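You operate a simulated robot arm through the tools that you are given. There is no shell and no other tool. Be economical: measure what you need, move in short steps, check, and stop when the job is done.

You are at the controls of a simulated two-armed robot. One attempt, no reset.

## Task
Wipe up the spill on the beige table with the grey cloth and put it back.

Only the result counts: the job must be done as asked and must still hold three seconds after the hand-in. Knocking over, shifting, dropping, spilling or breaking anything else fails it. Flat cloth is picked up by pressing the open fingertips on it (5 to 10 N) and closing them slowly along it; thin cloth reads only 2 to 8 mm in the jaws.

## Robot
Two 6-joint arms with two-finger grippers on one trunk, on a base that drives. Base frame: it is fixed to the floor where the robot stands at the start and does not move with it; the origin is under the middle of the robot, x ahead of it, y to its left, z up. Lengths are in m, angles in degrees, forces in N, time in s.
The left shoulder is at the start at [0.061, 0.143, 0.762], the right one opposite. With the tool pointing down near the work surface each hand reaches from about 0.28 to 0.7 m from the robot's upright axis, wherever it stands, measured 20 degrees to its own side. Places, roughly: grey cloth [2.5, 0, 0.75]. Payload 2.45 kg a hand.
The tool frame of a hand sits at the grasp point between the pads (the TCP): z along the fingers, y along the line on which they close. The tips reach 0.026 m beyond it. The gripper opens to 0.096 m. The gripper's body begins 0.069 m behind the TCP.
Orientation is that of the tool frame in the base frame, as a unit quaternion [w, x, y, z]. With the fingers straight down and closing along the base's y, the tool's x points along the base's -x, its y along +y and its z along -z.

## Interface
- The arms move only by the tool drive_tool. It takes "left_increments", "right_increments" or both (then of equal length, played together; a hand with none holds still); each is a list of rows, each an object (a shift or turn left out is 0, a gripper value left out holds the last) with "xyz": the shift along the tool's x, y, z in m, a list of three; "rot": the turn, a rotation vector about the tool's x, y, z in rad, a list of three. In form: [{"xyz": [x, y, z], "rot": [wx, wy, wz]}, ...]. A call has 1 to 20 rows; each row shifts and turns the commanded pose from where the row before left it, along the tool's axes as they then stand. "left_fingers" and "right_fingers" are, for a hand that has rows, the opening, from 0 (shut) to 1 (fully open), set as the call begins (left out, the last holds). Each row takes 0.2 s and may step no farther than 0.05 m and 8.6 degrees from the row before; otherwise, or with a gripper value out of range, the whole call is refused. A pose out of reach is approached as far as the arm can. The call stops where the force on the tool passes 40 N (or 10 N more than at its start, if that is more) or the arm is blocked; 0.2 s more then pass. Each finger halts on what it meets, pressing with about 28 N; the grip force reading is that of the motor and also rises with nothing between the fingers. The clock runs only during rows and for 0.2 s after the last one: add rows that do not move to give the fingers time. The reply holds the time, the measured pose of the TCP, the force on the tool along the base axes, the opening and the grip force, in the units named above and with some noise, with the torque about the TCP (base axes, N m) and any sound that the robot's microphone picked up, and new pictures: "views" is both (left out), scene, wrist or none (wrist: the cameras of the hands that moved).
- Cameras (640 x 400 px; columns grow to the right, rows downward): "scene" is now at [0.1522, -0.0129, 1.3936]; the picture's right is [-0.14, -0.99, 0.00], its down [-0.49, 0.07, -0.87] and it looks along [0.86, -0.12, -0.50] (base axes); focal length 270 px, centre (320, 200). "left" rides on the left gripper at [0.081, -0.003, -0.098] in its tool frame; the picture's right is [0.04, 1.00, 0.00], its down [-0.73, 0.03, -0.68] and it looks along [-0.68, 0.03, 0.73] (tool axes); focal length 256 px, centre (320, 200). "right" rides on the right gripper at [0.082, 0.003, -0.098] in its tool frame; the picture's right is [-0.04, 1.00, 0.00], its down [-0.73, -0.03, -0.68] and it looks along [-0.68, -0.03, 0.73] (tool axes); focal length 256 px, centre (320, 200). There is no depth. A picture from a camera that has moved, and an enlarged one, comes with that camera's place and axes in the base frame and with its lens.
- raise_lower(by): slides the trunk up (or, below 0, down) by that many m; the arms and the scene camera ride with it, the base frame stays. It gives what a move gives, with no picture.
- drive_base(legs): drives the robot by 1 to 6 legs, each [ahead, turn to the left] in m and degrees, along the robot's own axes; the way and the turn of a leg run together, so that a leg with both is an arc; at most 1.5 m and 180 degrees a leg. The arms and the cameras ride along, it lands a little off, and it stops where it bumps. It gives what a move gives, and a new picture of the scene camera.
- head_to(pan, tilt): turns the head with the scene camera to pan (to the left, within 86 degrees either way) and tilt (down, from -29 to 69), counted from straight ahead of the robot. It gives what a move gives, and a new picture of the scene camera.
- enlarge(camera, box): a new picture of the part [left, top, right, bottom] of that camera's present view, enlarged. No time passes.
- finish_job(): hands the job in; it is judged then, once.

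Go step by step. Nothing tells you exact positions but the pictures and the camera data: compare them with the known pose of the tool, close in by small moves and look again before you grip or let go. The budget is 120 turns and 260 pictures, counting those below and the enlarged ones. Unless the task says otherwise, let go and move clear before handing in, and close with one line.

The tools are called after "Call:" by a JSON object that holds its "name" and its "arguments". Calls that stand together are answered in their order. drive_tool: Moves the arms, as the interface text tells. Its arguments: {"type":"object","properties":{"left_increments":{"type":"array"},"left_fingers":{"type":"number"},"right_increments":{"type":"array"},"right_fingers":{"type":"number"},"views":{"type":"string","enum":["both","scene","wrist","none"]}},"required":[]} The other tools are called the same way: raise_lower (by) slides the trunk up or down; drive_base (legs) drives the base; head_to (pan, tilt) turns the head that bears the scene camera; enlarge (camera, box) takes an enlarged picture of a part of a camera's view; finish_job () hands the job in.

At the start:

```text
t: 0.0
left_position: [0.5814, 0.1754, 1.0238]
left_orientation: [0.001, 0.003, 1.0, 0.0]
left_wrist_force: [0.0, 0.2, 0.7]
left_moment: [0.0, 0.0, -0.03]
left_finger_gap: 0.096
left_gripper_force: 0.2
right_position: [0.5675, -0.227, 0.9796]
right_orientation: [0.0, 0.002, 1.0, 0.001]
right_wrist_force: [-0.8, -0.7, -0.3]
right_moment: [0.02, 0.0, -0.02]
right_finger_gap: 0.0961
right_gripper_force: 0.1
trunk travel left (down, up): [-0.387, 0.203]
robot x, y, heading: [-0.0003, 0.0033, -0.0]
head pan, tilt: [-8.1, 29.8]
```

scene: 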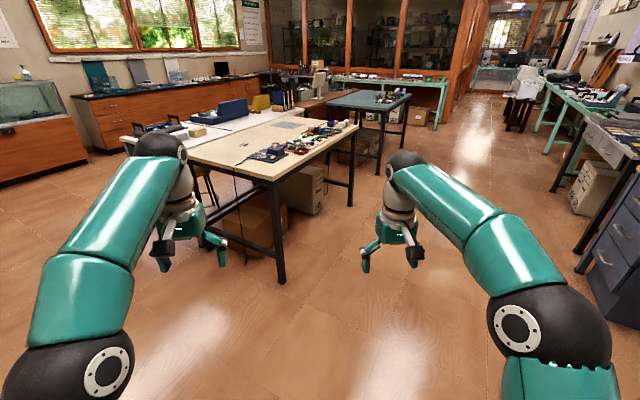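
right: 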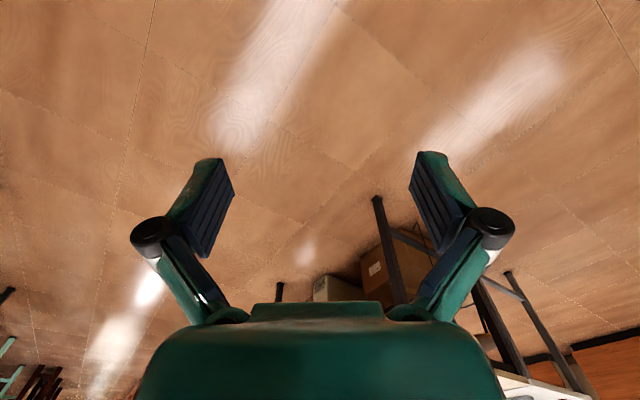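
left: 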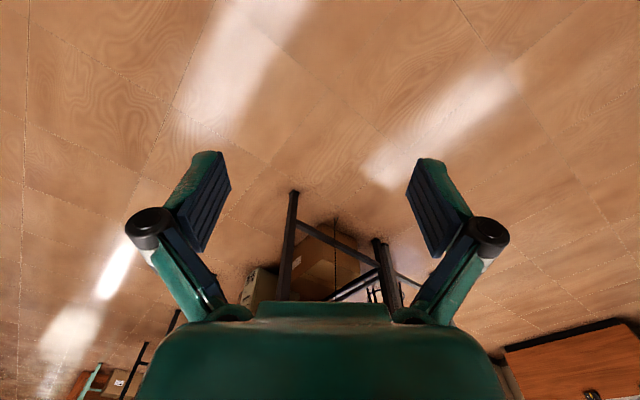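

I see a beige table ahead and slightly left with objects on it; I'll enlarge that part to find the cloth and the spill.

Call:
{"name": "enlarge", "arguments": {"camera": "scene", "box": [180, 90, 380, 215]}}

```text
3.20 times, centred on (280, 152) of scene
camera zoom: at [0.1522, -0.0129, 1.3936], right [-0.14, -0.99, 0.0], down [-0.49, 0.07, -0.87], along [0.86, -0.12, -0.5], focal length 863 px, centre (448, 352)
```

zoom: 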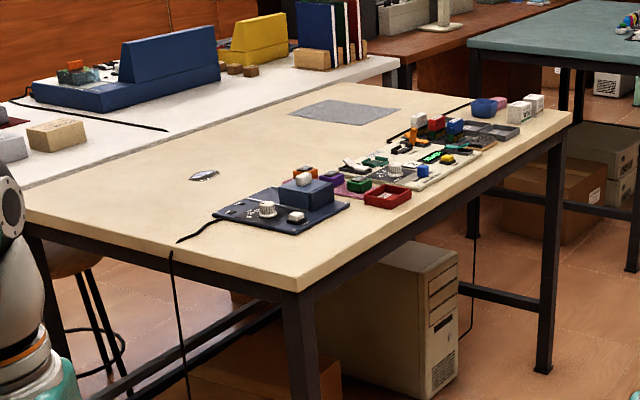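

The cloth lies near [2.7, -0.07] and a small spill near [2.16, 0.27]. The table's long axis runs at about -35°. I'll raise the trunk and drive along the free aisle to the long front side, facing the cloth.

Call:
{"name": "raise_lower", "arguments": {"by": 0.15}}

Call:
{"name": "drive_base", "arguments": {"legs": [[0, -25], [1.14, 0], [1.14, 0], [0, 80]]}}

Call:
{"name": "head_to", "arguments": {"pan": 0, "tilt": 40}}

```text
t: 1.8
left_position: [0.582, 0.1755, 1.1741]
left_orientation: [-0.001, 0.003, 1.0, 0.0]
left_wrist_force: [0.5, 0.0, 0.4]
left_moment: [-0.01, -0.03, 0.01]
left_finger_gap: 0.096
left_gripper_force: 0.0
right_position: [0.5692, -0.2262, 1.1289]
right_orientation: [-0.001, 0.003, 1.0, 0.001]
right_wrist_force: [-0.5, 0.1, 0.1]
right_moment: [-0.01, 0.0, -0.03]
right_finger_gap: 0.096
right_gripper_force: 0.0
trunk travel left (down, up): [-0.537, 0.053]
robot x, y, heading: [0.0002, 0.0038, 0.1]
head pan, tilt: [-8.1, 29.8]
```

```text
t: 5.5
left_position: [0.8265, -0.1893, 1.185]
left_orientation: [0.004, 0.219, 0.976, -0.003]
left_wrist_force: [1.0, -0.3, -0.9]
left_moment: [0.02, 0.13, -0.02]
left_finger_gap: 0.096
left_gripper_force: 0.0
right_position: [0.6456, -0.5471, 1.1393]
right_orientation: [0.006, 0.218, 0.976, -0.002]
right_wrist_force: [1.1, -1.5, -0.9]
right_moment: [-0.03, 0.12, 0.01]
right_finger_gap: 0.0962
right_gripper_force: 0.1
trunk travel left (down, up): [-0.537, 0.053]
robot x, y, heading: [0.2414, -0.0965, -27.3]
head pan, tilt: [-8.1, 29.8]
stopped in leg 2: the robot was blocked; the commanded pose is now the measured one
camera scene: at [0.3721, -0.1747, 1.5439], right [-0.58, -0.82, 0.0], down [-0.41, 0.29, -0.87], along [0.71, -0.5, -0.5], focal length 270 px, centre (320, 200)
```

scene: 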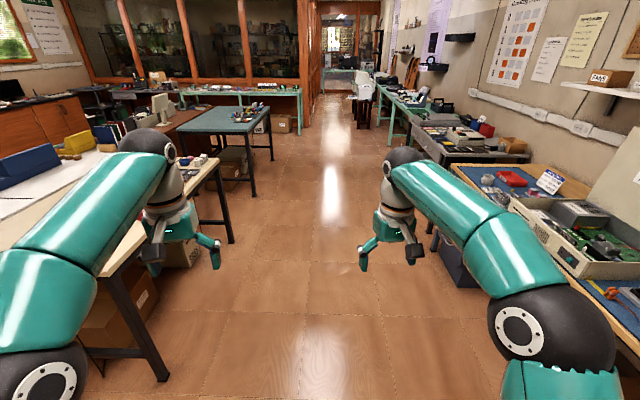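

```text
t: 6.2
left_position: [0.8268, -0.1897, 1.1863]
left_orientation: [0.005, 0.218, 0.976, -0.003]
left_wrist_force: [0.1, 0.1, 0.0]
left_moment: [-0.02, 0.0, -0.03]
left_finger_gap: 0.096
left_gripper_force: 0.1
right_position: [0.6463, -0.5495, 1.1387]
right_orientation: [0.007, 0.218, 0.976, -0.001]
right_wrist_force: [-0.6, 0.3, 0.8]
right_moment: [0.01, -0.03, 0.01]
right_finger_gap: 0.096
right_gripper_force: 0.1
trunk travel left (down, up): [-0.537, 0.053]
robot x, y, heading: [0.2423, -0.0955, -27.1]
head pan, tilt: [0.0, 40.0]
camera scene: at [0.3722, -0.1619, 1.528], right [-0.46, -0.89, 0.0], down [-0.57, 0.29, -0.77], along [0.68, -0.35, -0.64], focal length 270 px, centre (320, 200)
```

scene: 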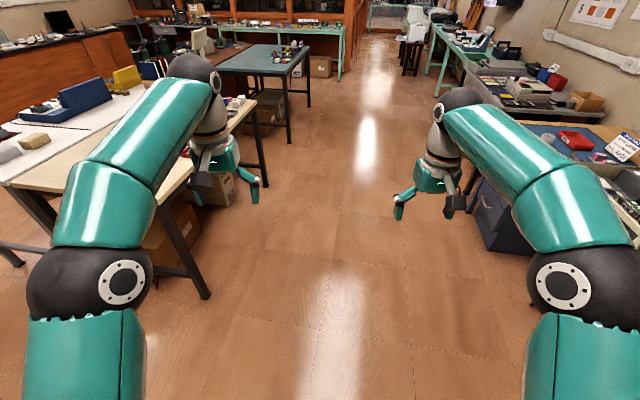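

The base was blocked after about 0.26 m by something outside the view. I'll look around to find it.

Call:
{"name": "head_to", "arguments": {"pan": -50, "tilt": 60}}

Call:
{"name": "head_to", "arguments": {"pan": 50, "tilt": 60}}

Call:
{"name": "head_to", "arguments": {"pan": 0, "tilt": 69}}

```text
t: 7.4
left_position: [0.8268, -0.1903, 1.185]
left_orientation: [0.006, 0.218, 0.976, -0.003]
left_wrist_force: [-0.3, 0.4, 0.1]
left_moment: [0.02, 0.01, 0.0]
left_finger_gap: 0.0963
left_gripper_force: 0.1
right_position: [0.6453, -0.5485, 1.1386]
right_orientation: [0.007, 0.217, 0.976, -0.001]
right_wrist_force: [0.6, 0.2, -0.6]
right_moment: [-0.02, 0.01, 0.0]
right_finger_gap: 0.096
right_gripper_force: 0.1
trunk travel left (down, up): [-0.537, 0.053]
robot x, y, heading: [0.2414, -0.0937, -27.1]
head pan, tilt: [-50.0, 60.0]
camera scene: at [0.3119, -0.1883, 1.5013], right [-0.97, -0.22, 0.0], down [-0.19, 0.84, -0.5], along [0.11, -0.49, -0.87], focal length 270 px, centre (320, 200)
```

scene: 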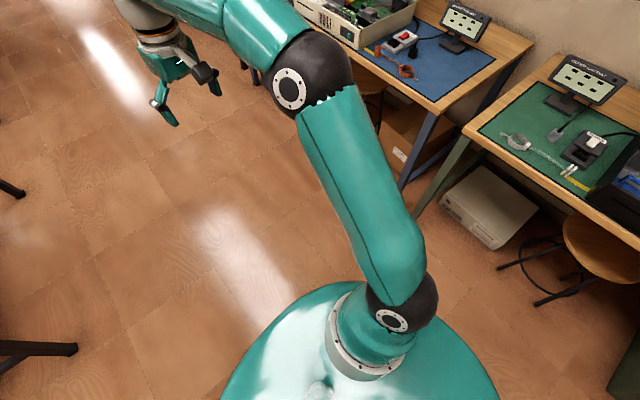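

```text
t: 9.1
left_position: [0.8256, -0.1907, 1.1861]
left_orientation: [0.005, 0.219, 0.976, -0.004]
left_wrist_force: [0.2, 0.4, 0.6]
left_moment: [0.03, -0.01, -0.02]
left_finger_gap: 0.0959
left_gripper_force: 0.0
right_position: [0.6453, -0.5496, 1.1393]
right_orientation: [0.007, 0.217, 0.976, -0.001]
right_wrist_force: [0.5, 0.0, -0.1]
right_moment: [-0.01, 0.0, 0.01]
right_finger_gap: 0.0959
right_gripper_force: 0.1
trunk travel left (down, up): [-0.537, 0.053]
robot x, y, heading: [0.2392, -0.0957, -27.3]
head pan, tilt: [50.0, 60.0]
camera scene: at [0.3583, -0.0974, 1.5013], right [0.39, -0.92, 0.0], down [-0.8, -0.34, -0.5], along [0.46, 0.19, -0.87], focal length 270 px, centre (320, 200)
```

scene: 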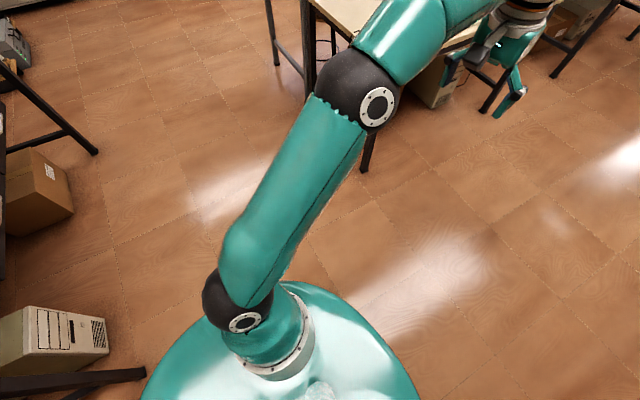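

```text
t: 10.3
left_position: [0.8274, -0.1896, 1.1864]
left_orientation: [0.006, 0.218, 0.976, -0.003]
left_wrist_force: [-0.5, -0.9, 0.8]
left_moment: [-0.01, -0.01, 0.04]
left_finger_gap: 0.096
left_gripper_force: 0.1
right_position: [0.6457, -0.5494, 1.1385]
right_orientation: [0.006, 0.218, 0.976, -0.001]
right_wrist_force: [0.2, 0.1, 0.4]
right_moment: [0.01, 0.03, 0.03]
right_finger_gap: 0.0967
right_gripper_force: 0.1
trunk travel left (down, up): [-0.537, 0.053]
robot x, y, heading: [0.2401, -0.0919, -27.1]
head pan, tilt: [0.0, 68.8]
camera scene: at [0.3466, -0.1487, 1.4919], right [-0.46, -0.89, 0.0], down [-0.83, 0.42, -0.36], along [0.32, -0.16, -0.93], focal length 270 px, centre (320, 200)
```

scene: 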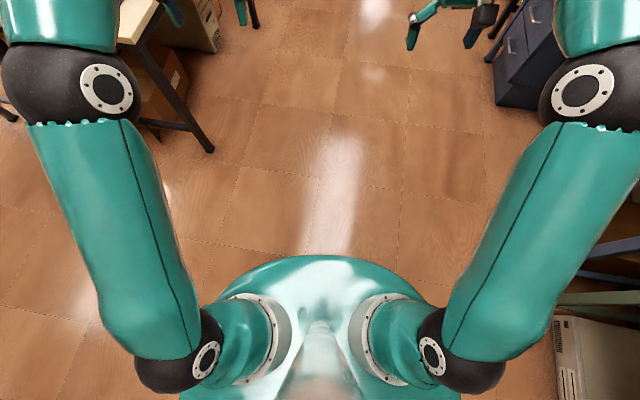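

Nothing shows in front of the base. I'll back off a little and look at the floor that was hidden.

Call:
{"name": "drive_base", "arguments": {"legs": [[-0.12, 0]]}}

Call:
{"name": "drive_tool", "arguments": {"left_increments": [{}], "right_increments": [{}], "views": "wrist"}}

```text
t: 11.5
left_position: [0.7203, -0.1328, 1.187]
left_orientation: [0.006, 0.217, 0.976, -0.003]
left_wrist_force: [-0.8, -0.3, 0.4]
left_moment: [0.02, -0.03, -0.02]
left_finger_gap: 0.096
left_gripper_force: 0.1
right_position: [0.5417, -0.4933, 1.1402]
right_orientation: [0.007, 0.216, 0.976, -0.002]
right_wrist_force: [-0.7, -0.6, 0.7]
right_moment: [-0.01, -0.03, 0.04]
right_finger_gap: 0.096
right_gripper_force: 0.0
trunk travel left (down, up): [-0.537, 0.053]
robot x, y, heading: [0.1361, -0.0416, -27.1]
head pan, tilt: [0.0, 68.8]
camera scene: at [0.2403, -0.0939, 1.492], right [-0.45, -0.89, 0.0], down [-0.83, 0.42, -0.36], along [0.32, -0.16, -0.93], focal length 270 px, centre (320, 200)
```

scene: 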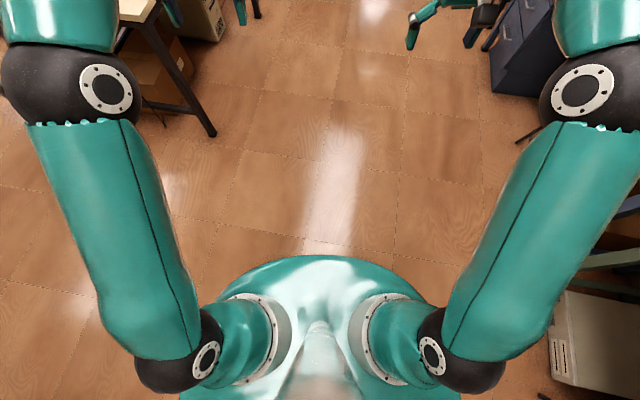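

```text
t: 11.9
left_position: [0.7228, -0.1341, 1.1863]
left_orientation: [0.006, 0.217, 0.976, -0.003]
left_wrist_force: [-0.3, -0.2, -0.3]
left_moment: [-0.02, 0.01, 0.02]
left_finger_gap: 0.0962
left_gripper_force: 0.1
right_position: [0.5425, -0.4956, 1.1393]
right_orientation: [0.006, 0.217, 0.976, -0.001]
right_wrist_force: [0.5, -0.1, -0.2]
right_moment: [0.0, -0.02, -0.02]
right_finger_gap: 0.0961
right_gripper_force: 0.0
trunk travel left (down, up): [-0.537, 0.053]
robot x, y, heading: [0.1371, -0.0449, -27.1]
head pan, tilt: [0.0, 68.8]
camera right: at [0.4693, -0.4579, 1.2356], right [0.46, 0.89, 0.0], down [0.64, -0.33, 0.69], along [0.61, -0.31, -0.72], focal length 256 px, centre (320, 200)
camera left: at [0.6451, -0.1007, 1.284], right [0.39, 0.92, 0.0], down [0.67, -0.28, 0.69], along [0.63, -0.27, -0.73], focal length 256 px, centre (320, 200)
```

right: 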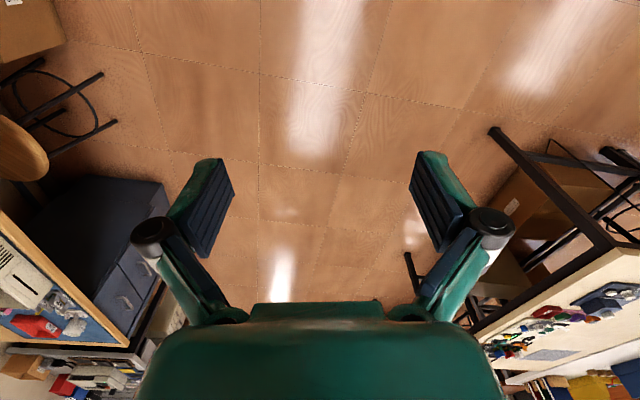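
left: 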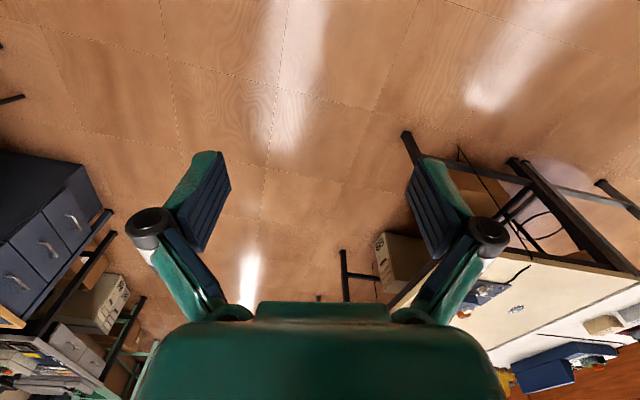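

The floor ahead looks clear. I'll try a short straight leg to see whether the block repeats.

Call:
{"name": "drive_base", "arguments": {"legs": [[0.3, 0]]}}

```text
t: 14.0
left_position: [0.9937, -0.2721, 1.1857]
left_orientation: [0.006, 0.218, 0.976, -0.002]
left_wrist_force: [0.6, 0.2, -0.6]
left_moment: [0.04, 0.04, -0.01]
left_finger_gap: 0.0958
left_gripper_force: 0.0
right_position: [0.8129, -0.634, 1.139]
right_orientation: [0.005, 0.217, 0.976, -0.002]
right_wrist_force: [0.7, -0.2, -0.4]
right_moment: [0.04, 0.04, -0.02]
right_finger_gap: 0.0959
right_gripper_force: 0.0
trunk travel left (down, up): [-0.537, 0.053]
robot x, y, heading: [0.4039, -0.1789, -27.4]
head pan, tilt: [0.0, 68.8]
camera scene: at [0.513, -0.2332, 1.4917], right [-0.46, -0.89, 0.0], down [-0.83, 0.42, -0.36], along [0.32, -0.16, -0.93], focal length 270 px, centre (320, 200)
```

scene: 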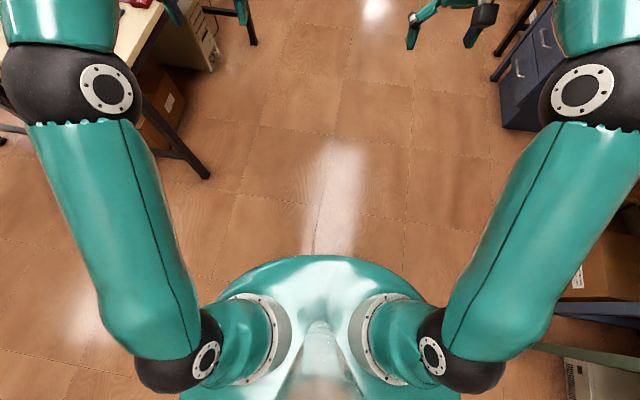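

It went through. I'll continue along the aisle.

Call:
{"name": "drive_base", "arguments": {"legs": [[0.6, 2], [0.6, 0], [0.65, 0]]}}

```text
t: 23.8
left_position: [2.672, -1.0362, 1.1858]
left_orientation: [0.006, 0.195, 0.981, -0.003]
left_wrist_force: [-0.1, 0.4, -0.8]
left_moment: [0.02, -0.04, -0.01]
left_finger_gap: 0.0959
left_gripper_force: 0.0
right_position: [2.5084, -1.4028, 1.1388]
right_orientation: [0.007, 0.194, 0.981, -0.001]
right_wrist_force: [0.5, -0.1, 0.0]
right_moment: [-0.01, 0.01, -0.03]
right_finger_gap: 0.0961
right_gripper_force: 0.0
trunk travel left (down, up): [-0.537, 0.053]
robot x, y, heading: [2.0792, -0.969, -24.4]
head pan, tilt: [0.0, 68.8]
camera scene: at [2.1905, -1.0178, 1.4918], right [-0.41, -0.91, 0.0], down [-0.85, 0.39, -0.36], along [0.33, -0.15, -0.93], focal length 270 px, centre (320, 200)
```

scene: 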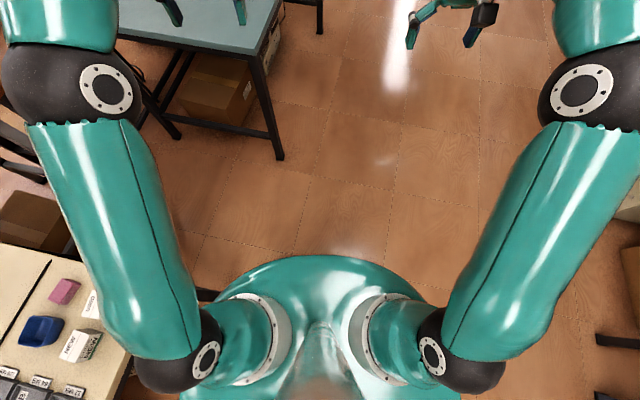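

I'm beside the table. I'll turn left to face it, with the arms well above the objects.

Call:
{"name": "drive_base", "arguments": {"legs": [[0, 40], [0, 39]]}}

Call:
{"name": "head_to", "arguments": {"pan": 0, "tilt": 40}}

```text
t: 27.6
left_position: [2.4259, -0.4781, 1.1867]
left_orientation: [0.007, -0.334, 0.943, 0.0]
left_wrist_force: [-0.5, 1.0, -1.1]
left_moment: [-0.11, -0.01, 0.01]
left_finger_gap: 0.0962
left_gripper_force: 0.2
right_position: [2.6726, -0.7974, 1.1411]
right_orientation: [0.006, -0.336, 0.942, 0.002]
right_wrist_force: [0.0, 0.1, 0.0]
right_moment: [-0.1, 0.04, 0.02]
right_finger_gap: 0.0958
right_gripper_force: 0.0
trunk travel left (down, up): [-0.537, 0.053]
robot x, y, heading: [2.1193, -1.0096, 39.2]
head pan, tilt: [0.0, 68.8]
stopped in leg 2: the robot was blocked; the commanded pose is now the measured one
camera scene: at [2.2089, -0.9335, 1.4916], right [0.63, -0.78, 0.0], down [-0.72, -0.59, -0.36], along [0.28, 0.22, -0.93], focal length 270 px, centre (320, 200)
```

scene: 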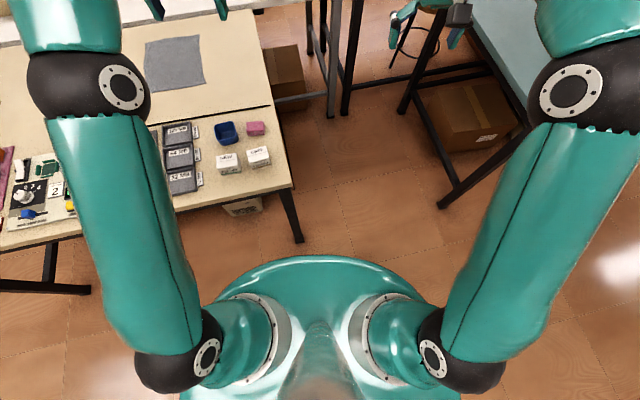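

```text
t: 28.5
left_position: [2.4263, -0.4829, 1.1896]
left_orientation: [0.008, -0.333, 0.943, 0.0]
left_wrist_force: [0.9, 0.5, 1.1]
left_moment: [-0.03, 0.0, 0.01]
left_finger_gap: 0.0963
left_gripper_force: 0.0
right_position: [2.6724, -0.7999, 1.1419]
right_orientation: [0.007, -0.334, 0.943, 0.003]
right_wrist_force: [0.4, 0.0, 0.0]
right_moment: [-0.02, 0.0, -0.01]
right_finger_gap: 0.0961
right_gripper_force: 0.0
trunk travel left (down, up): [-0.537, 0.053]
robot x, y, heading: [2.117, -1.009, 39.2]
head pan, tilt: [0.0, 40.0]
camera scene: at [2.232, -0.9198, 1.5279], right [0.63, -0.78, 0.0], down [-0.5, -0.41, -0.76], along [0.59, 0.48, -0.64], focal length 270 px, centre (320, 200)
```

scene: 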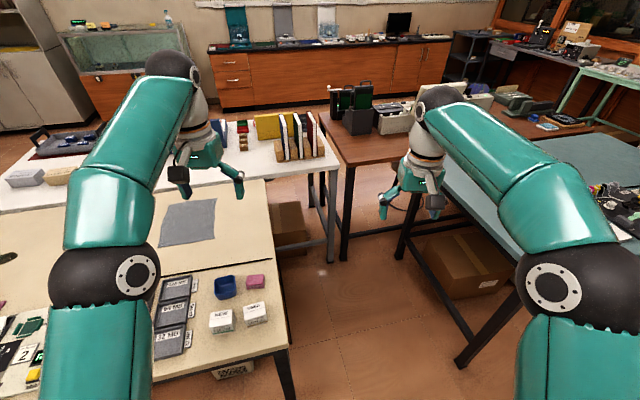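

The cloth is centred near [2.51, 0.0] and the spill is near [2.0, 0.32]. The turn stopped early on a bump, so I'll look down to the left to see what limits the base.

Call:
{"name": "head_to", "arguments": {"pan": 70, "tilt": 55}}

Call:
{"name": "drive_tool", "arguments": {"left_increments": [{}], "right_increments": [{}], "views": "wrist"}}

```text
t: 29.9
left_position: [2.4259, -0.4828, 1.1906]
left_orientation: [0.009, -0.334, 0.943, 0.0]
left_wrist_force: [0.3, 0.2, -0.1]
left_moment: [-0.03, 0.02, 0.0]
left_finger_gap: 0.0959
left_gripper_force: 0.0
right_position: [2.6733, -0.8006, 1.1423]
right_orientation: [0.008, -0.334, 0.942, 0.002]
right_wrist_force: [0.3, -0.4, 0.8]
right_moment: [-0.03, 0.02, -0.02]
right_finger_gap: 0.0962
right_gripper_force: 0.0
trunk travel left (down, up): [-0.537, 0.053]
robot x, y, heading: [2.1136, -1.014, 38.9]
head pan, tilt: [70.0, 55.0]
camera scene: at [2.142, -0.9053, 1.5074], right [0.95, 0.33, 0.0], down [0.27, -0.77, -0.57], along [-0.19, 0.54, -0.82], focal length 270 px, centre (320, 200)
```

scene: 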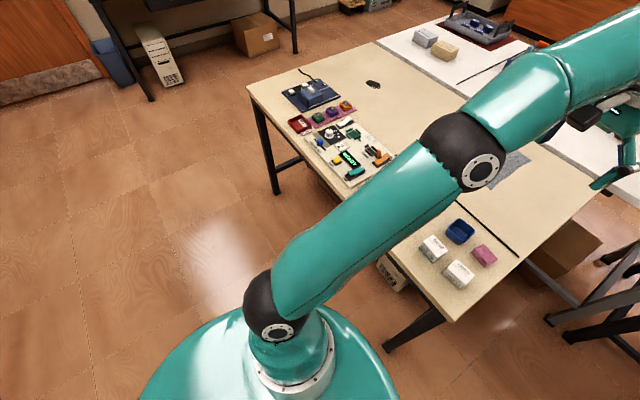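

```text
t: 30.3
left_position: [2.4255, -0.482, 1.191]
left_orientation: [0.009, -0.334, 0.942, 0.0]
left_wrist_force: [0.5, -0.8, 0.5]
left_moment: [0.0, 0.0, 0.02]
left_finger_gap: 0.0958
left_gripper_force: 0.1
right_position: [2.6727, -0.8015, 1.1431]
right_orientation: [0.008, -0.335, 0.942, 0.002]
right_wrist_force: [-0.2, -0.5, 0.2]
right_moment: [0.0, 0.01, 0.05]
right_finger_gap: 0.096
right_gripper_force: 0.2
trunk travel left (down, up): [-0.537, 0.053]
robot x, y, heading: [2.1168, -1.0102, 39.2]
head pan, tilt: [70.0, 55.0]
camera right: at [2.6064, -0.8523, 1.2384], right [-0.6, 0.8, 0.0], down [0.58, 0.43, 0.69], along [0.55, 0.41, -0.72], focal length 256 px, centre (320, 200)
camera left: at [2.3623, -0.536, 1.287], right [-0.66, 0.75, -0.01], down [0.54, 0.48, 0.69], along [0.52, 0.45, -0.72], focal length 256 px, centre (320, 200)
```

right: 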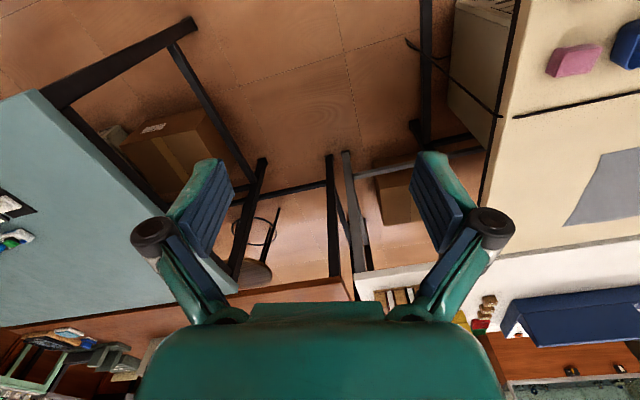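
left: 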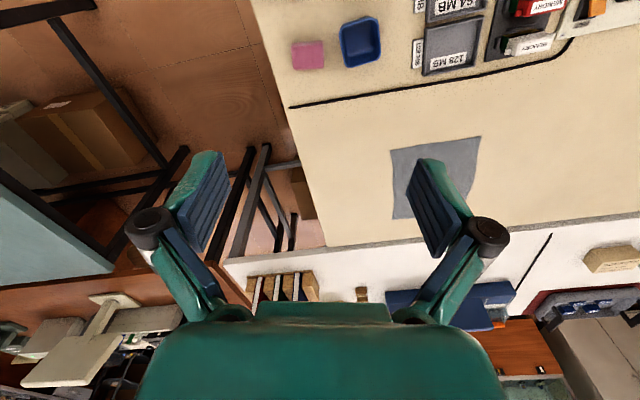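

Something near the table's front-right leg stops the base, so I need its footprint. I'll turn the right hand about its axis so its camera looks back at the base.

Call:
{"name": "drive_tool", "arguments": {"right_increments": [{"rot": [0, 0, 0.148]}, {"rot": [0, 0, 0.148]}, {"rot": [0, 0, 0.148]}, {"rot": [0, 0, 0.148]}, {"rot": [0, 0, 0.148]}, {"rot": [0, 0, 0.148]}, {"rot": [0, 0, 0.148]}, {"rot": [0, 0, 0.148]}, {"rot": [0, 0, 0.148]}, {"rot": [0, 0, 0.148]}, {"rot": [0, 0, 0.148]}, {"rot": [0, 0, 0.148]}, {"rot": [0, 0, 0.148]}, {"rot": [0, 0, 0.148]}, {"rot": [0, 0, 0.148]}, {"rot": [0, 0, 0.148]}, {"rot": [0, 0, 0.148]}, {"rot": [0, 0, 0.148]}, {"rot": [0, 0, 0.148]}, {"rot": [0, 0, 0.148]}], "views": "wrist"}}

```text
t: 34.5
left_position: [2.4276, -0.4777, 1.1856]
left_orientation: [0.006, -0.334, 0.942, -0.001]
left_wrist_force: [-0.1, 0.4, -0.1]
left_moment: [-0.11, 0.05, -0.01]
left_finger_gap: 0.096
left_gripper_force: 0.1
right_position: [2.7132, -0.783, 1.1494]
right_orientation: [0.0, 0.905, 0.426, 0.006]
right_wrist_force: [0.6, -0.2, -0.9]
right_moment: [-0.13, 0.02, 0.03]
right_finger_gap: 0.096
right_gripper_force: 0.0
right hand out of reach, approached as far as the arm can: row 20
trunk travel left (down, up): [-0.537, 0.053]
robot x, y, heading: [2.1192, -1.0132, 39.0]
head pan, tilt: [70.0, 55.0]
camera right: at [2.7677, -0.7242, 1.2471], right [0.75, -0.67, 0.0], down [-0.5, -0.55, 0.67], along [-0.45, -0.5, -0.74], focal length 256 px, centre (320, 200)
```

right: 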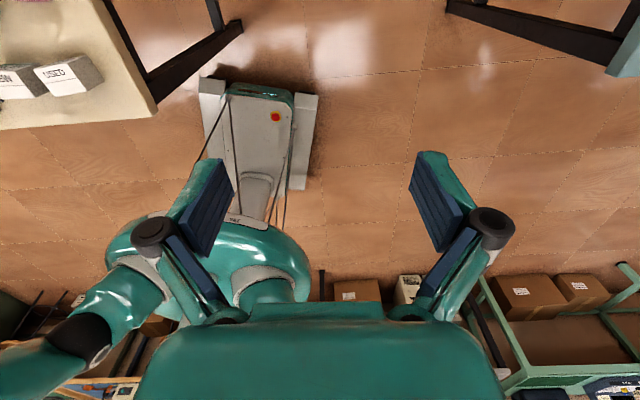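

The base is about 0.54 by 0.50 m with nothing touching it: the table leg foot at [2.42, -0.64] is clear. I'll restore the hand and try the rest of the turn, which should repeat only if there's a real obstacle.

Call:
{"name": "drive_base", "arguments": {"legs": [[0, 14]]}}

Call:
{"name": "drive_tool", "arguments": {"right_increments": [{"rot": [0, 0, -0.148]}, {"rot": [0, 0, -0.148]}, {"rot": [0, 0, -0.148]}, {"rot": [0, 0, -0.148]}, {"rot": [0, 0, -0.148]}, {"rot": [0, 0, -0.148]}, {"rot": [0, 0, -0.148]}, {"rot": [0, 0, -0.148]}, {"rot": [0, 0, -0.148]}, {"rot": [0, 0, -0.148]}, {"rot": [0, 0, -0.148]}, {"rot": [0, 0, -0.148]}, {"rot": [0, 0, -0.148]}, {"rot": [0, 0, -0.148]}, {"rot": [0, 0, -0.148]}, {"rot": [0, 0, -0.148]}, {"rot": [0, 0, -0.148]}, {"rot": [0, 0, -0.148]}, {"rot": [0, 0, -0.148]}, {"rot": [0, 0, -0.12]}], "views": "wrist"}}

```text
t: 35.8
left_position: [2.2886, -0.4235, 1.1891]
left_orientation: [0.01, -0.445, 0.896, 0.002]
left_wrist_force: [1.1, -0.7, 0.0]
left_moment: [-0.03, 0.01, 0.01]
left_finger_gap: 0.0962
left_gripper_force: 0.1
right_position: [2.6397, -0.65, 1.1522]
right_orientation: [-0.002, 0.845, 0.534, 0.008]
right_wrist_force: [-0.7, 1.1, 0.3]
right_moment: [0.01, -0.01, -0.02]
right_finger_gap: 0.0961
right_gripper_force: 0.1
trunk travel left (down, up): [-0.537, 0.053]
robot x, y, heading: [2.1238, -1.0223, 52.8]
head pan, tilt: [70.0, 55.0]
camera scene: at [2.1246, -0.9088, 1.5073], right [0.84, 0.54, 0.0], down [0.45, -0.69, -0.57], along [-0.31, 0.48, -0.82], focal length 270 px, centre (320, 200)
```

scene: 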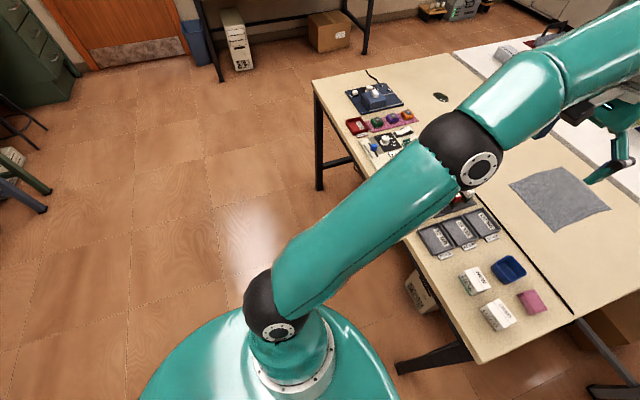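

```text
t: 40.0
left_position: [2.2913, -0.4241, 1.1909]
left_orientation: [0.009, -0.445, 0.895, 0.002]
left_wrist_force: [0.5, -0.1, -0.1]
left_moment: [0.01, 0.02, 0.03]
left_finger_gap: 0.0961
left_gripper_force: 0.1
right_position: [2.6402, -0.6511, 1.1516]
right_orientation: [0.007, -0.442, 0.897, 0.004]
right_wrist_force: [-0.1, -0.6, 0.0]
right_moment: [0.03, -0.04, 0.0]
right_finger_gap: 0.0958
right_gripper_force: 0.1
trunk travel left (down, up): [-0.537, 0.053]
robot x, y, heading: [2.1259, -1.0189, 52.7]
head pan, tilt: [70.0, 55.0]
camera right: at [2.5878, -0.7158, 1.248], right [-0.77, 0.64, 0.0], down [0.46, 0.56, 0.69], along [0.44, 0.53, -0.72], focal length 256 px, centre (320, 200)
```

right: 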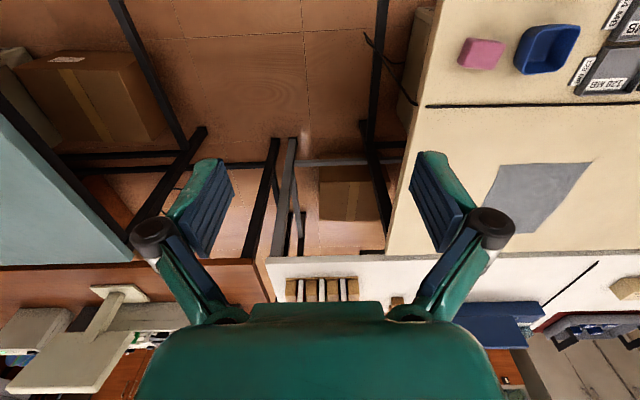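

That "block" was only slip; the turn is now done. I'll shift left along the front side, in front of the table between cloth and spill, then face it again.

Call:
{"name": "drive_base", "arguments": {"legs": [[0, 74], [0.437, 0], [0, -73]]}}

Call:
{"name": "head_to", "arguments": {"pan": 0, "tilt": 45}}

```text
t: 42.4
left_position: [1.8902, -0.4543, 1.1878]
left_orientation: [-0.006, 0.711, -0.703, -0.002]
left_wrist_force: [-0.3, -0.9, 0.0]
left_moment: [0.05, -0.09, 0.02]
left_finger_gap: 0.0962
left_gripper_force: 0.1
right_position: [2.306, -0.4155, 1.1548]
right_orientation: [-0.006, 0.71, -0.704, -0.004]
right_wrist_force: [-0.6, 0.4, 0.2]
right_moment: [-0.01, -0.04, 0.0]
right_finger_gap: 0.096
right_gripper_force: 0.1
trunk travel left (down, up): [-0.537, 0.053]
robot x, y, heading: [2.1592, -1.0228, 92.1]
head pan, tilt: [70.0, 55.0]
stopped in leg 1: the robot was blocked; the commanded pose is now the measured one
camera scene: at [2.0879, -0.94, 1.5073], right [0.31, 0.95, 0.0], down [0.78, -0.25, -0.57], along [-0.54, 0.18, -0.82], focal length 270 px, centre (320, 200)
```

scene: 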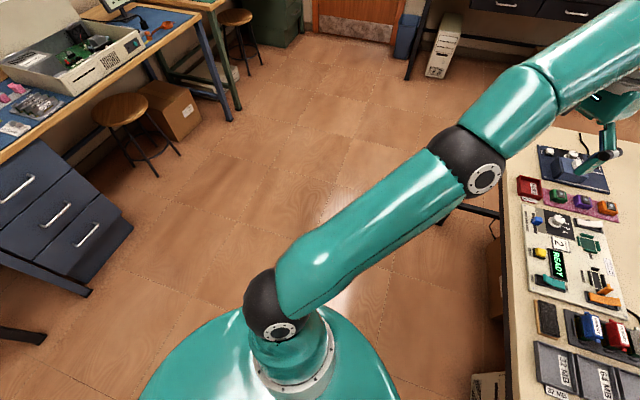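

```text
t: 43.8
left_position: [1.8927, -0.4535, 1.1885]
left_orientation: [-0.005, 0.712, -0.703, -0.003]
left_wrist_force: [-0.2, 0.3, -0.5]
left_moment: [-0.04, 0.0, 0.02]
left_finger_gap: 0.096
left_gripper_force: 0.0
right_position: [2.3096, -0.4143, 1.1542]
right_orientation: [-0.006, 0.709, -0.705, -0.005]
right_wrist_force: [0.3, -0.4, -0.1]
right_moment: [0.01, -0.01, 0.03]
right_finger_gap: 0.0959
right_gripper_force: 0.1
trunk travel left (down, up): [-0.537, 0.053]
robot x, y, heading: [2.1607, -1.0248, 92.4]
head pan, tilt: [0.0, 45.0]
camera scene: at [2.1563, -0.8798, 1.5207], right [1.0, 0.04, 0.0], down [0.03, -0.71, -0.71], along [-0.03, 0.71, -0.71], focal length 270 px, centre (320, 200)
```

scene: 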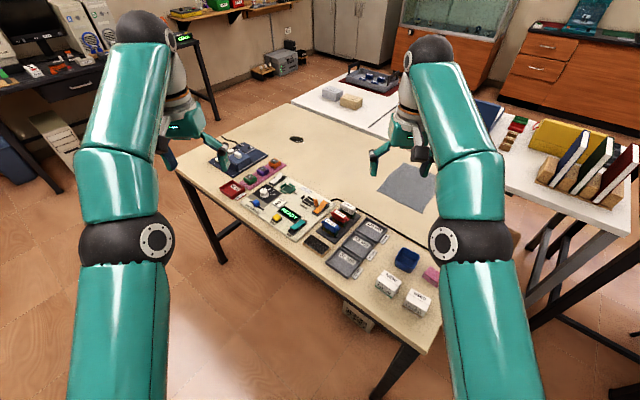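

The spill is at about [1.985, 0.33], only 0.26 m from the table's left end. The cloth is easiest to reach from the gap at the right end. I'll raise the trunk fully and head for the mouth of that gap.

Call:
{"name": "raise_lower", "arguments": {"by": 0.05}}

Call:
{"name": "drive_base", "arguments": {"legs": [[0, -30], [0, -30], [0, -30], [0, -29]]}}

```text
t: 44.8
left_position: [1.8936, -0.4536, 1.2388]
left_orientation: [-0.005, 0.711, -0.703, -0.003]
left_wrist_force: [-0.4, 0.5, -0.9]
left_moment: [-0.04, -0.02, 0.02]
left_finger_gap: 0.096
left_gripper_force: 0.0
right_position: [2.3069, -0.4144, 1.2045]
right_orientation: [-0.005, 0.71, -0.704, -0.005]
right_wrist_force: [0.7, 0.7, -0.3]
right_moment: [0.0, -0.03, 0.02]
right_finger_gap: 0.0961
right_gripper_force: 0.0
trunk travel left (down, up): [-0.587, 0.003]
robot x, y, heading: [2.1572, -1.0253, 92.3]
head pan, tilt: [0.0, 45.0]
```

```text
t: 48.6
left_position: [2.5167, -0.5071, 1.2399]
left_orientation: [0.009, -0.269, 0.963, 0.0]
left_wrist_force: [0.0, -1.2, 0.0]
left_moment: [0.03, 0.03, 0.0]
left_finger_gap: 0.0958
left_gripper_force: 0.1
right_position: [2.7552, -0.8479, 1.2022]
right_orientation: [0.009, -0.264, 0.964, 0.003]
right_wrist_force: [0.5, -1.0, 0.5]
right_moment: [0.02, 0.11, -0.02]
right_finger_gap: 0.0959
right_gripper_force: 0.2
trunk travel left (down, up): [-0.587, 0.003]
robot x, y, heading: [2.1268, -0.975, 30.9]
head pan, tilt: [0.0, 45.0]
stopped in leg 2: the robot was blocked; the commanded pose is now the measured one
camera scene: at [2.2527, -0.9058, 1.5707], right [0.51, -0.86, 0.0], down [-0.61, -0.36, -0.71], along [0.61, 0.36, -0.71], focal length 270 px, centre (320, 200)
```

scene: 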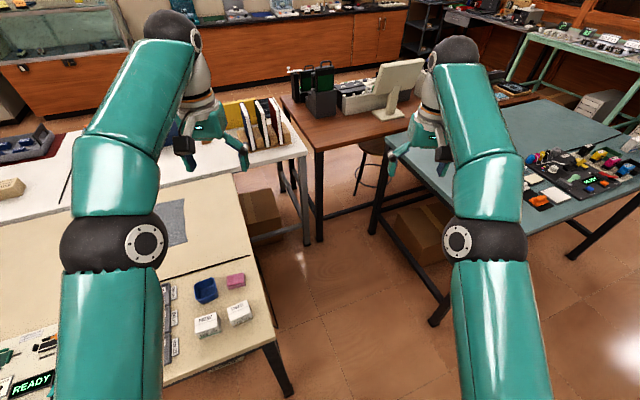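

I'll continue: finish the right turn, then move along to the gap's mouth.

Call:
{"name": "drive_base", "arguments": {"legs": [[0, -28], [0, -28]]}}

Call:
{"name": "drive_base", "arguments": {"legs": [[0.45, 0]]}}

Call:
{"name": "drive_base", "arguments": {"legs": [[0, 35]]}}

Call:
{"name": "drive_base", "arguments": {"legs": [[0, 40]]}}

```text
t: 52.0
left_position: [2.7417, -1.0287, 1.2388]
left_orientation: [0.007, 0.207, 0.978, -0.005]
left_wrist_force: [1.5, 0.1, -1.0]
left_moment: [0.0, 0.19, -0.01]
left_finger_gap: 0.0959
left_gripper_force: 0.2
right_position: [2.5948, -1.4187, 1.1996]
right_orientation: [0.006, 0.212, 0.977, -0.001]
right_wrist_force: [-1.1, 5.3, -14.6]
right_moment: [-0.49, -0.07, 0.07]
right_finger_gap: 0.0959
right_gripper_force: 0.0
trunk travel left (down, up): [-0.587, 0.003]
robot x, y, heading: [2.1537, -0.9314, -24.5]
head pan, tilt: [0.0, 45.0]
camera scene: at [2.2867, -0.9924, 1.5704], right [-0.41, -0.91, 0.0], down [-0.65, 0.29, -0.7], along [0.64, -0.29, -0.71], focal length 270 px, centre (320, 200)
```

scene: 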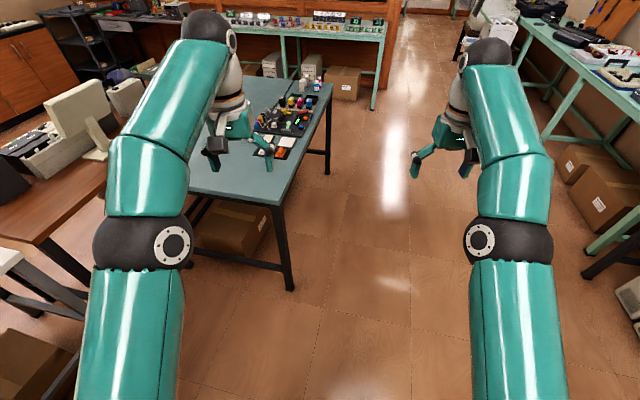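

```text
t: 54.8
left_position: [3.15, -1.2148, 1.2394]
left_orientation: [0.007, 0.208, 0.978, -0.005]
left_wrist_force: [0.6, 0.6, -0.3]
left_moment: [-0.03, 0.04, 0.01]
left_finger_gap: 0.096
left_gripper_force: 0.1
right_position: [3.0021, -1.6024, 1.1998]
right_orientation: [0.007, 0.212, 0.977, -0.001]
right_wrist_force: [-0.5, -0.6, -0.5]
right_moment: [-0.01, 0.0, -0.01]
right_finger_gap: 0.0962
right_gripper_force: 0.1
trunk travel left (down, up): [-0.587, 0.003]
robot x, y, heading: [2.56, -1.119, -24.3]
head pan, tilt: [0.0, 45.0]
camera scene: at [2.6937, -1.1776, 1.5706], right [-0.41, -0.91, 0.0], down [-0.64, 0.29, -0.71], along [0.64, -0.29, -0.71], focal length 270 px, centre (320, 200)
```

scene: 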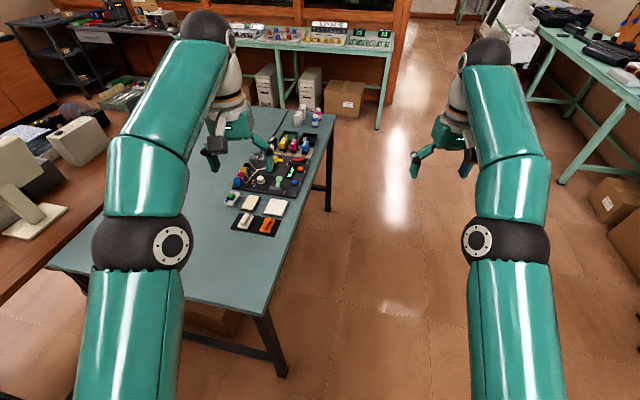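

```text
t: 56.9
left_position: [3.1088, -0.8869, 1.2404]
left_orientation: [0.01, -0.072, 0.997, -0.004]
left_wrist_force: [-0.9, 0.9, 0.5]
left_moment: [-0.04, 0.02, 0.0]
left_finger_gap: 0.0961
left_gripper_force: 0.1
right_position: [3.1924, -1.293, 1.2035]
right_orientation: [0.009, -0.066, 0.998, 0.002]
right_wrist_force: [-0.1, 1.1, -0.6]
right_moment: [-0.09, 0.05, 0.01]
right_finger_gap: 0.0959
right_gripper_force: 0.1
trunk travel left (down, up): [-0.587, 0.003]
robot x, y, heading: [2.5666, -1.1473, 8.5]
head pan, tilt: [0.0, 45.0]
stopped in leg 1: the robot was blocked; the commanded pose is now the measured one
camera scene: at [2.7073, -1.1233, 1.5707], right [0.15, -0.99, 0.0], down [-0.7, -0.11, -0.71], along [0.7, 0.1, -0.71], focal length 270 px, centre (320, 200)
```

scene: 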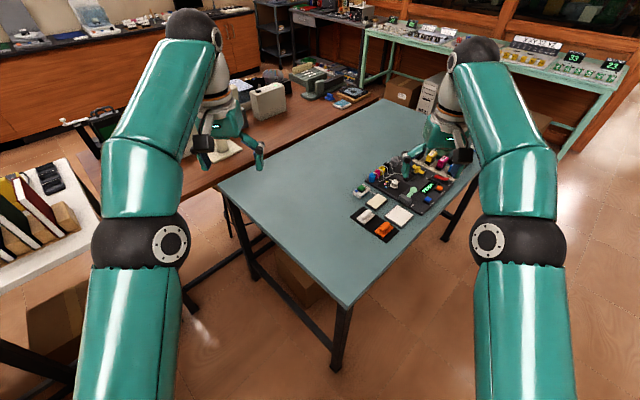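

```text
t: 59.4
left_position: [2.8149, -0.5941, 1.2415]
left_orientation: [0.009, -0.413, 0.911, 0.001]
left_wrist_force: [-0.4, -0.1, -0.1]
left_moment: [-0.01, -0.02, -0.01]
left_finger_gap: 0.0961
left_gripper_force: 0.2
right_position: [3.1414, -0.8497, 1.202]
right_orientation: [0.006, -0.407, 0.913, 0.004]
right_wrist_force: [0.6, 0.3, -1.3]
right_moment: [-0.04, 0.01, 0.0]
right_finger_gap: 0.0961
right_gripper_force: 0.1
trunk travel left (down, up): [-0.587, 0.003]
robot x, y, heading: [2.5968, -1.17, 48.7]
head pan, tilt: [0.0, 45.0]
camera scene: at [2.6918, -1.0615, 1.5706], right [0.75, -0.66, 0.0], down [-0.47, -0.53, -0.71], along [0.47, 0.53, -0.71], focal length 270 px, centre (320, 200)
```

scene: 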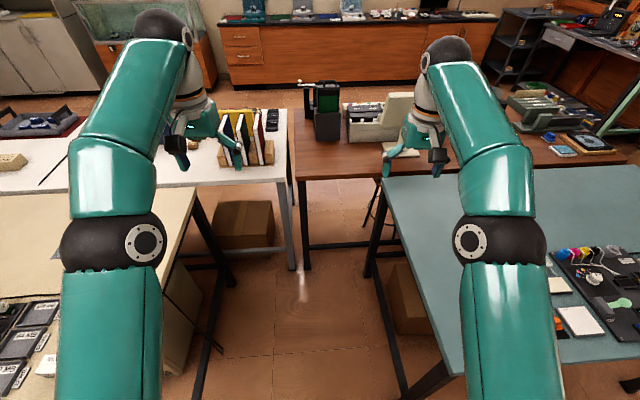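

The gap is 0.84 m wide and I'm centred at its mouth. I'll drive in, then turn left toward the cloth.

Call:
{"name": "drive_base", "arguments": {"legs": [[0, 9]]}}

Call:
{"name": "drive_base", "arguments": {"legs": [[0.58, 0]]}}

Call:
{"name": "drive_base", "arguments": {"legs": [[0, 25]]}}

Call:
{"name": "drive_base", "arguments": {"legs": [[0, 25]]}}

```text
t: 60.5
left_position: [2.7198, -0.5674, 1.2408]
left_orientation: [0.01, -0.482, 0.876, 0.001]
left_wrist_force: [-1.0, 0.0, -0.8]
left_moment: [-0.03, -0.07, -0.01]
left_finger_gap: 0.0961
left_gripper_force: 0.0
right_position: [3.0812, -0.7693, 1.2031]
right_orientation: [0.007, -0.477, 0.879, 0.005]
right_wrist_force: [0.4, 0.6, 0.0]
right_moment: [-0.04, -0.04, -0.01]
right_finger_gap: 0.096
right_gripper_force: 0.0
trunk travel left (down, up): [-0.587, 0.003]
robot x, y, heading: [2.6031, -1.1755, 57.6]
head pan, tilt: [0.0, 45.0]
camera scene: at [2.6778, -1.0526, 1.5707], right [0.84, -0.54, 0.0], down [-0.38, -0.6, -0.71], along [0.38, 0.6, -0.71], focal length 270 px, centre (320, 200)
```

scene: 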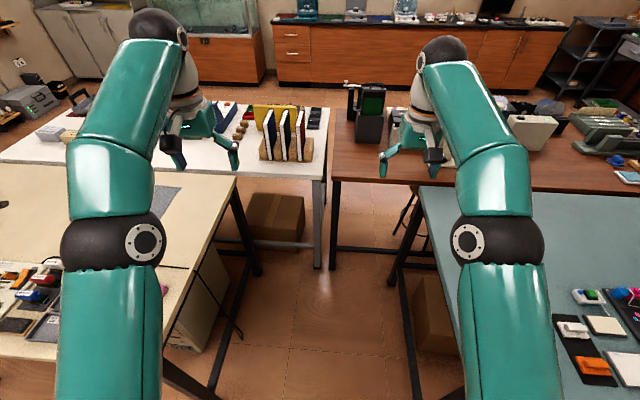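

```text
t: 63.9
left_position: [3.0376, -0.0657, 1.2399]
left_orientation: [0.009, -0.484, 0.875, 0.002]
left_wrist_force: [1.0, 0.5, -0.2]
left_moment: [0.01, 0.0, 0.02]
left_finger_gap: 0.0959
left_gripper_force: 0.0
right_position: [3.4006, -0.2646, 1.2016]
right_orientation: [0.006, -0.48, 0.877, 0.004]
right_wrist_force: [0.7, 0.4, 0.1]
right_moment: [-0.01, 0.03, 0.03]
right_finger_gap: 0.0959
right_gripper_force: 0.1
trunk travel left (down, up): [-0.587, 0.003]
robot x, y, heading: [2.9206, -0.6693, 57.8]
head pan, tilt: [0.0, 45.0]
camera scene: at [2.9972, -0.5511, 1.5706], right [0.85, -0.53, 0.0], down [-0.38, -0.6, -0.71], along [0.38, 0.6, -0.71], focal length 270 px, centre (320, 200)
```

scene: 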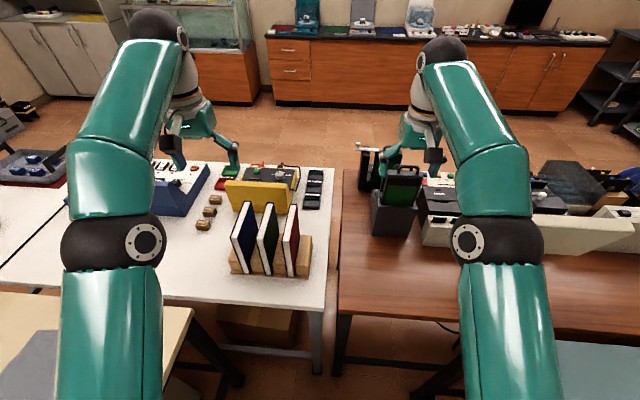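

```text
t: 65.8
left_position: [2.7666, -0.0759, 1.2425]
left_orientation: [0.009, -0.663, 0.748, 0.003]
left_wrist_force: [-0.4, 0.3, 0.1]
left_moment: [-0.03, 0.0, 0.0]
left_finger_gap: 0.096
left_gripper_force: 0.0
right_position: [3.1809, -0.103, 1.2039]
right_orientation: [0.006, -0.659, 0.752, 0.007]
right_wrist_force: [-0.3, 0.1, -0.2]
right_moment: [0.0, -0.02, 0.04]
right_finger_gap: 0.0961
right_gripper_force: 0.0
trunk travel left (down, up): [-0.587, 0.003]
robot x, y, heading: [2.9419, -0.6784, 83.2]
head pan, tilt: [0.0, 45.0]
camera scene: at [2.9595, -0.536, 1.5708], right [0.99, -0.12, 0.0], down [-0.08, -0.7, -0.71], along [0.09, 0.7, -0.71], focal length 270 px, centre (320, 200)
```

scene: 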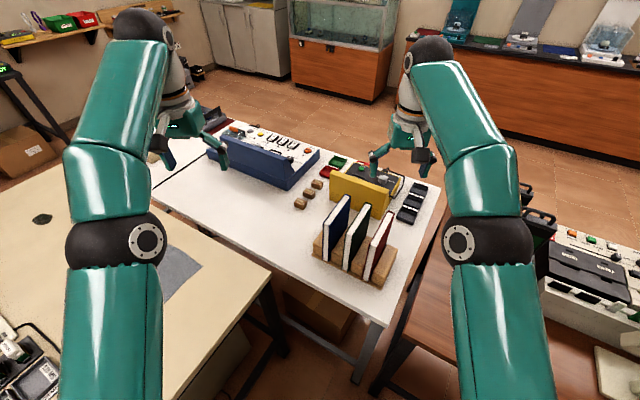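

```text
t: 67.2
left_position: [2.6248, -0.1377, 1.243]
left_orientation: [-0.01, 0.751, -0.66, -0.006]
left_wrist_force: [0.2, 0.5, -0.5]
left_moment: [0.02, -0.06, -0.01]
left_finger_gap: 0.096
left_gripper_force: 0.0
right_position: [3.0319, -0.0607, 1.2048]
right_orientation: [-0.005, 0.748, -0.664, -0.007]
right_wrist_force: [0.5, 1.0, -0.4]
right_moment: [0.02, -0.02, -0.01]
right_finger_gap: 0.0959
right_gripper_force: 0.0
trunk travel left (down, up): [-0.587, 0.003]
robot x, y, heading: [2.9494, -0.6744, 97.0]
head pan, tilt: [0.0, 45.0]
stopped in leg 1: the robot was blocked; the commanded pose is now the measured one
camera scene: at [2.9358, -0.5344, 1.5707], right [0.99, 0.13, 0.0], down [0.09, -0.7, -0.71], along [-0.09, 0.7, -0.71], focal length 270 px, centre (320, 200)
```

scene: 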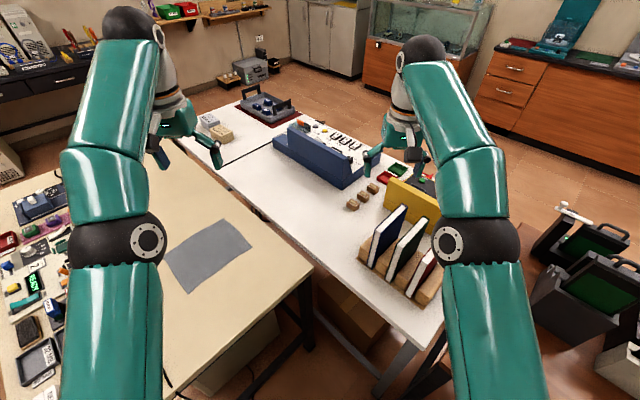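

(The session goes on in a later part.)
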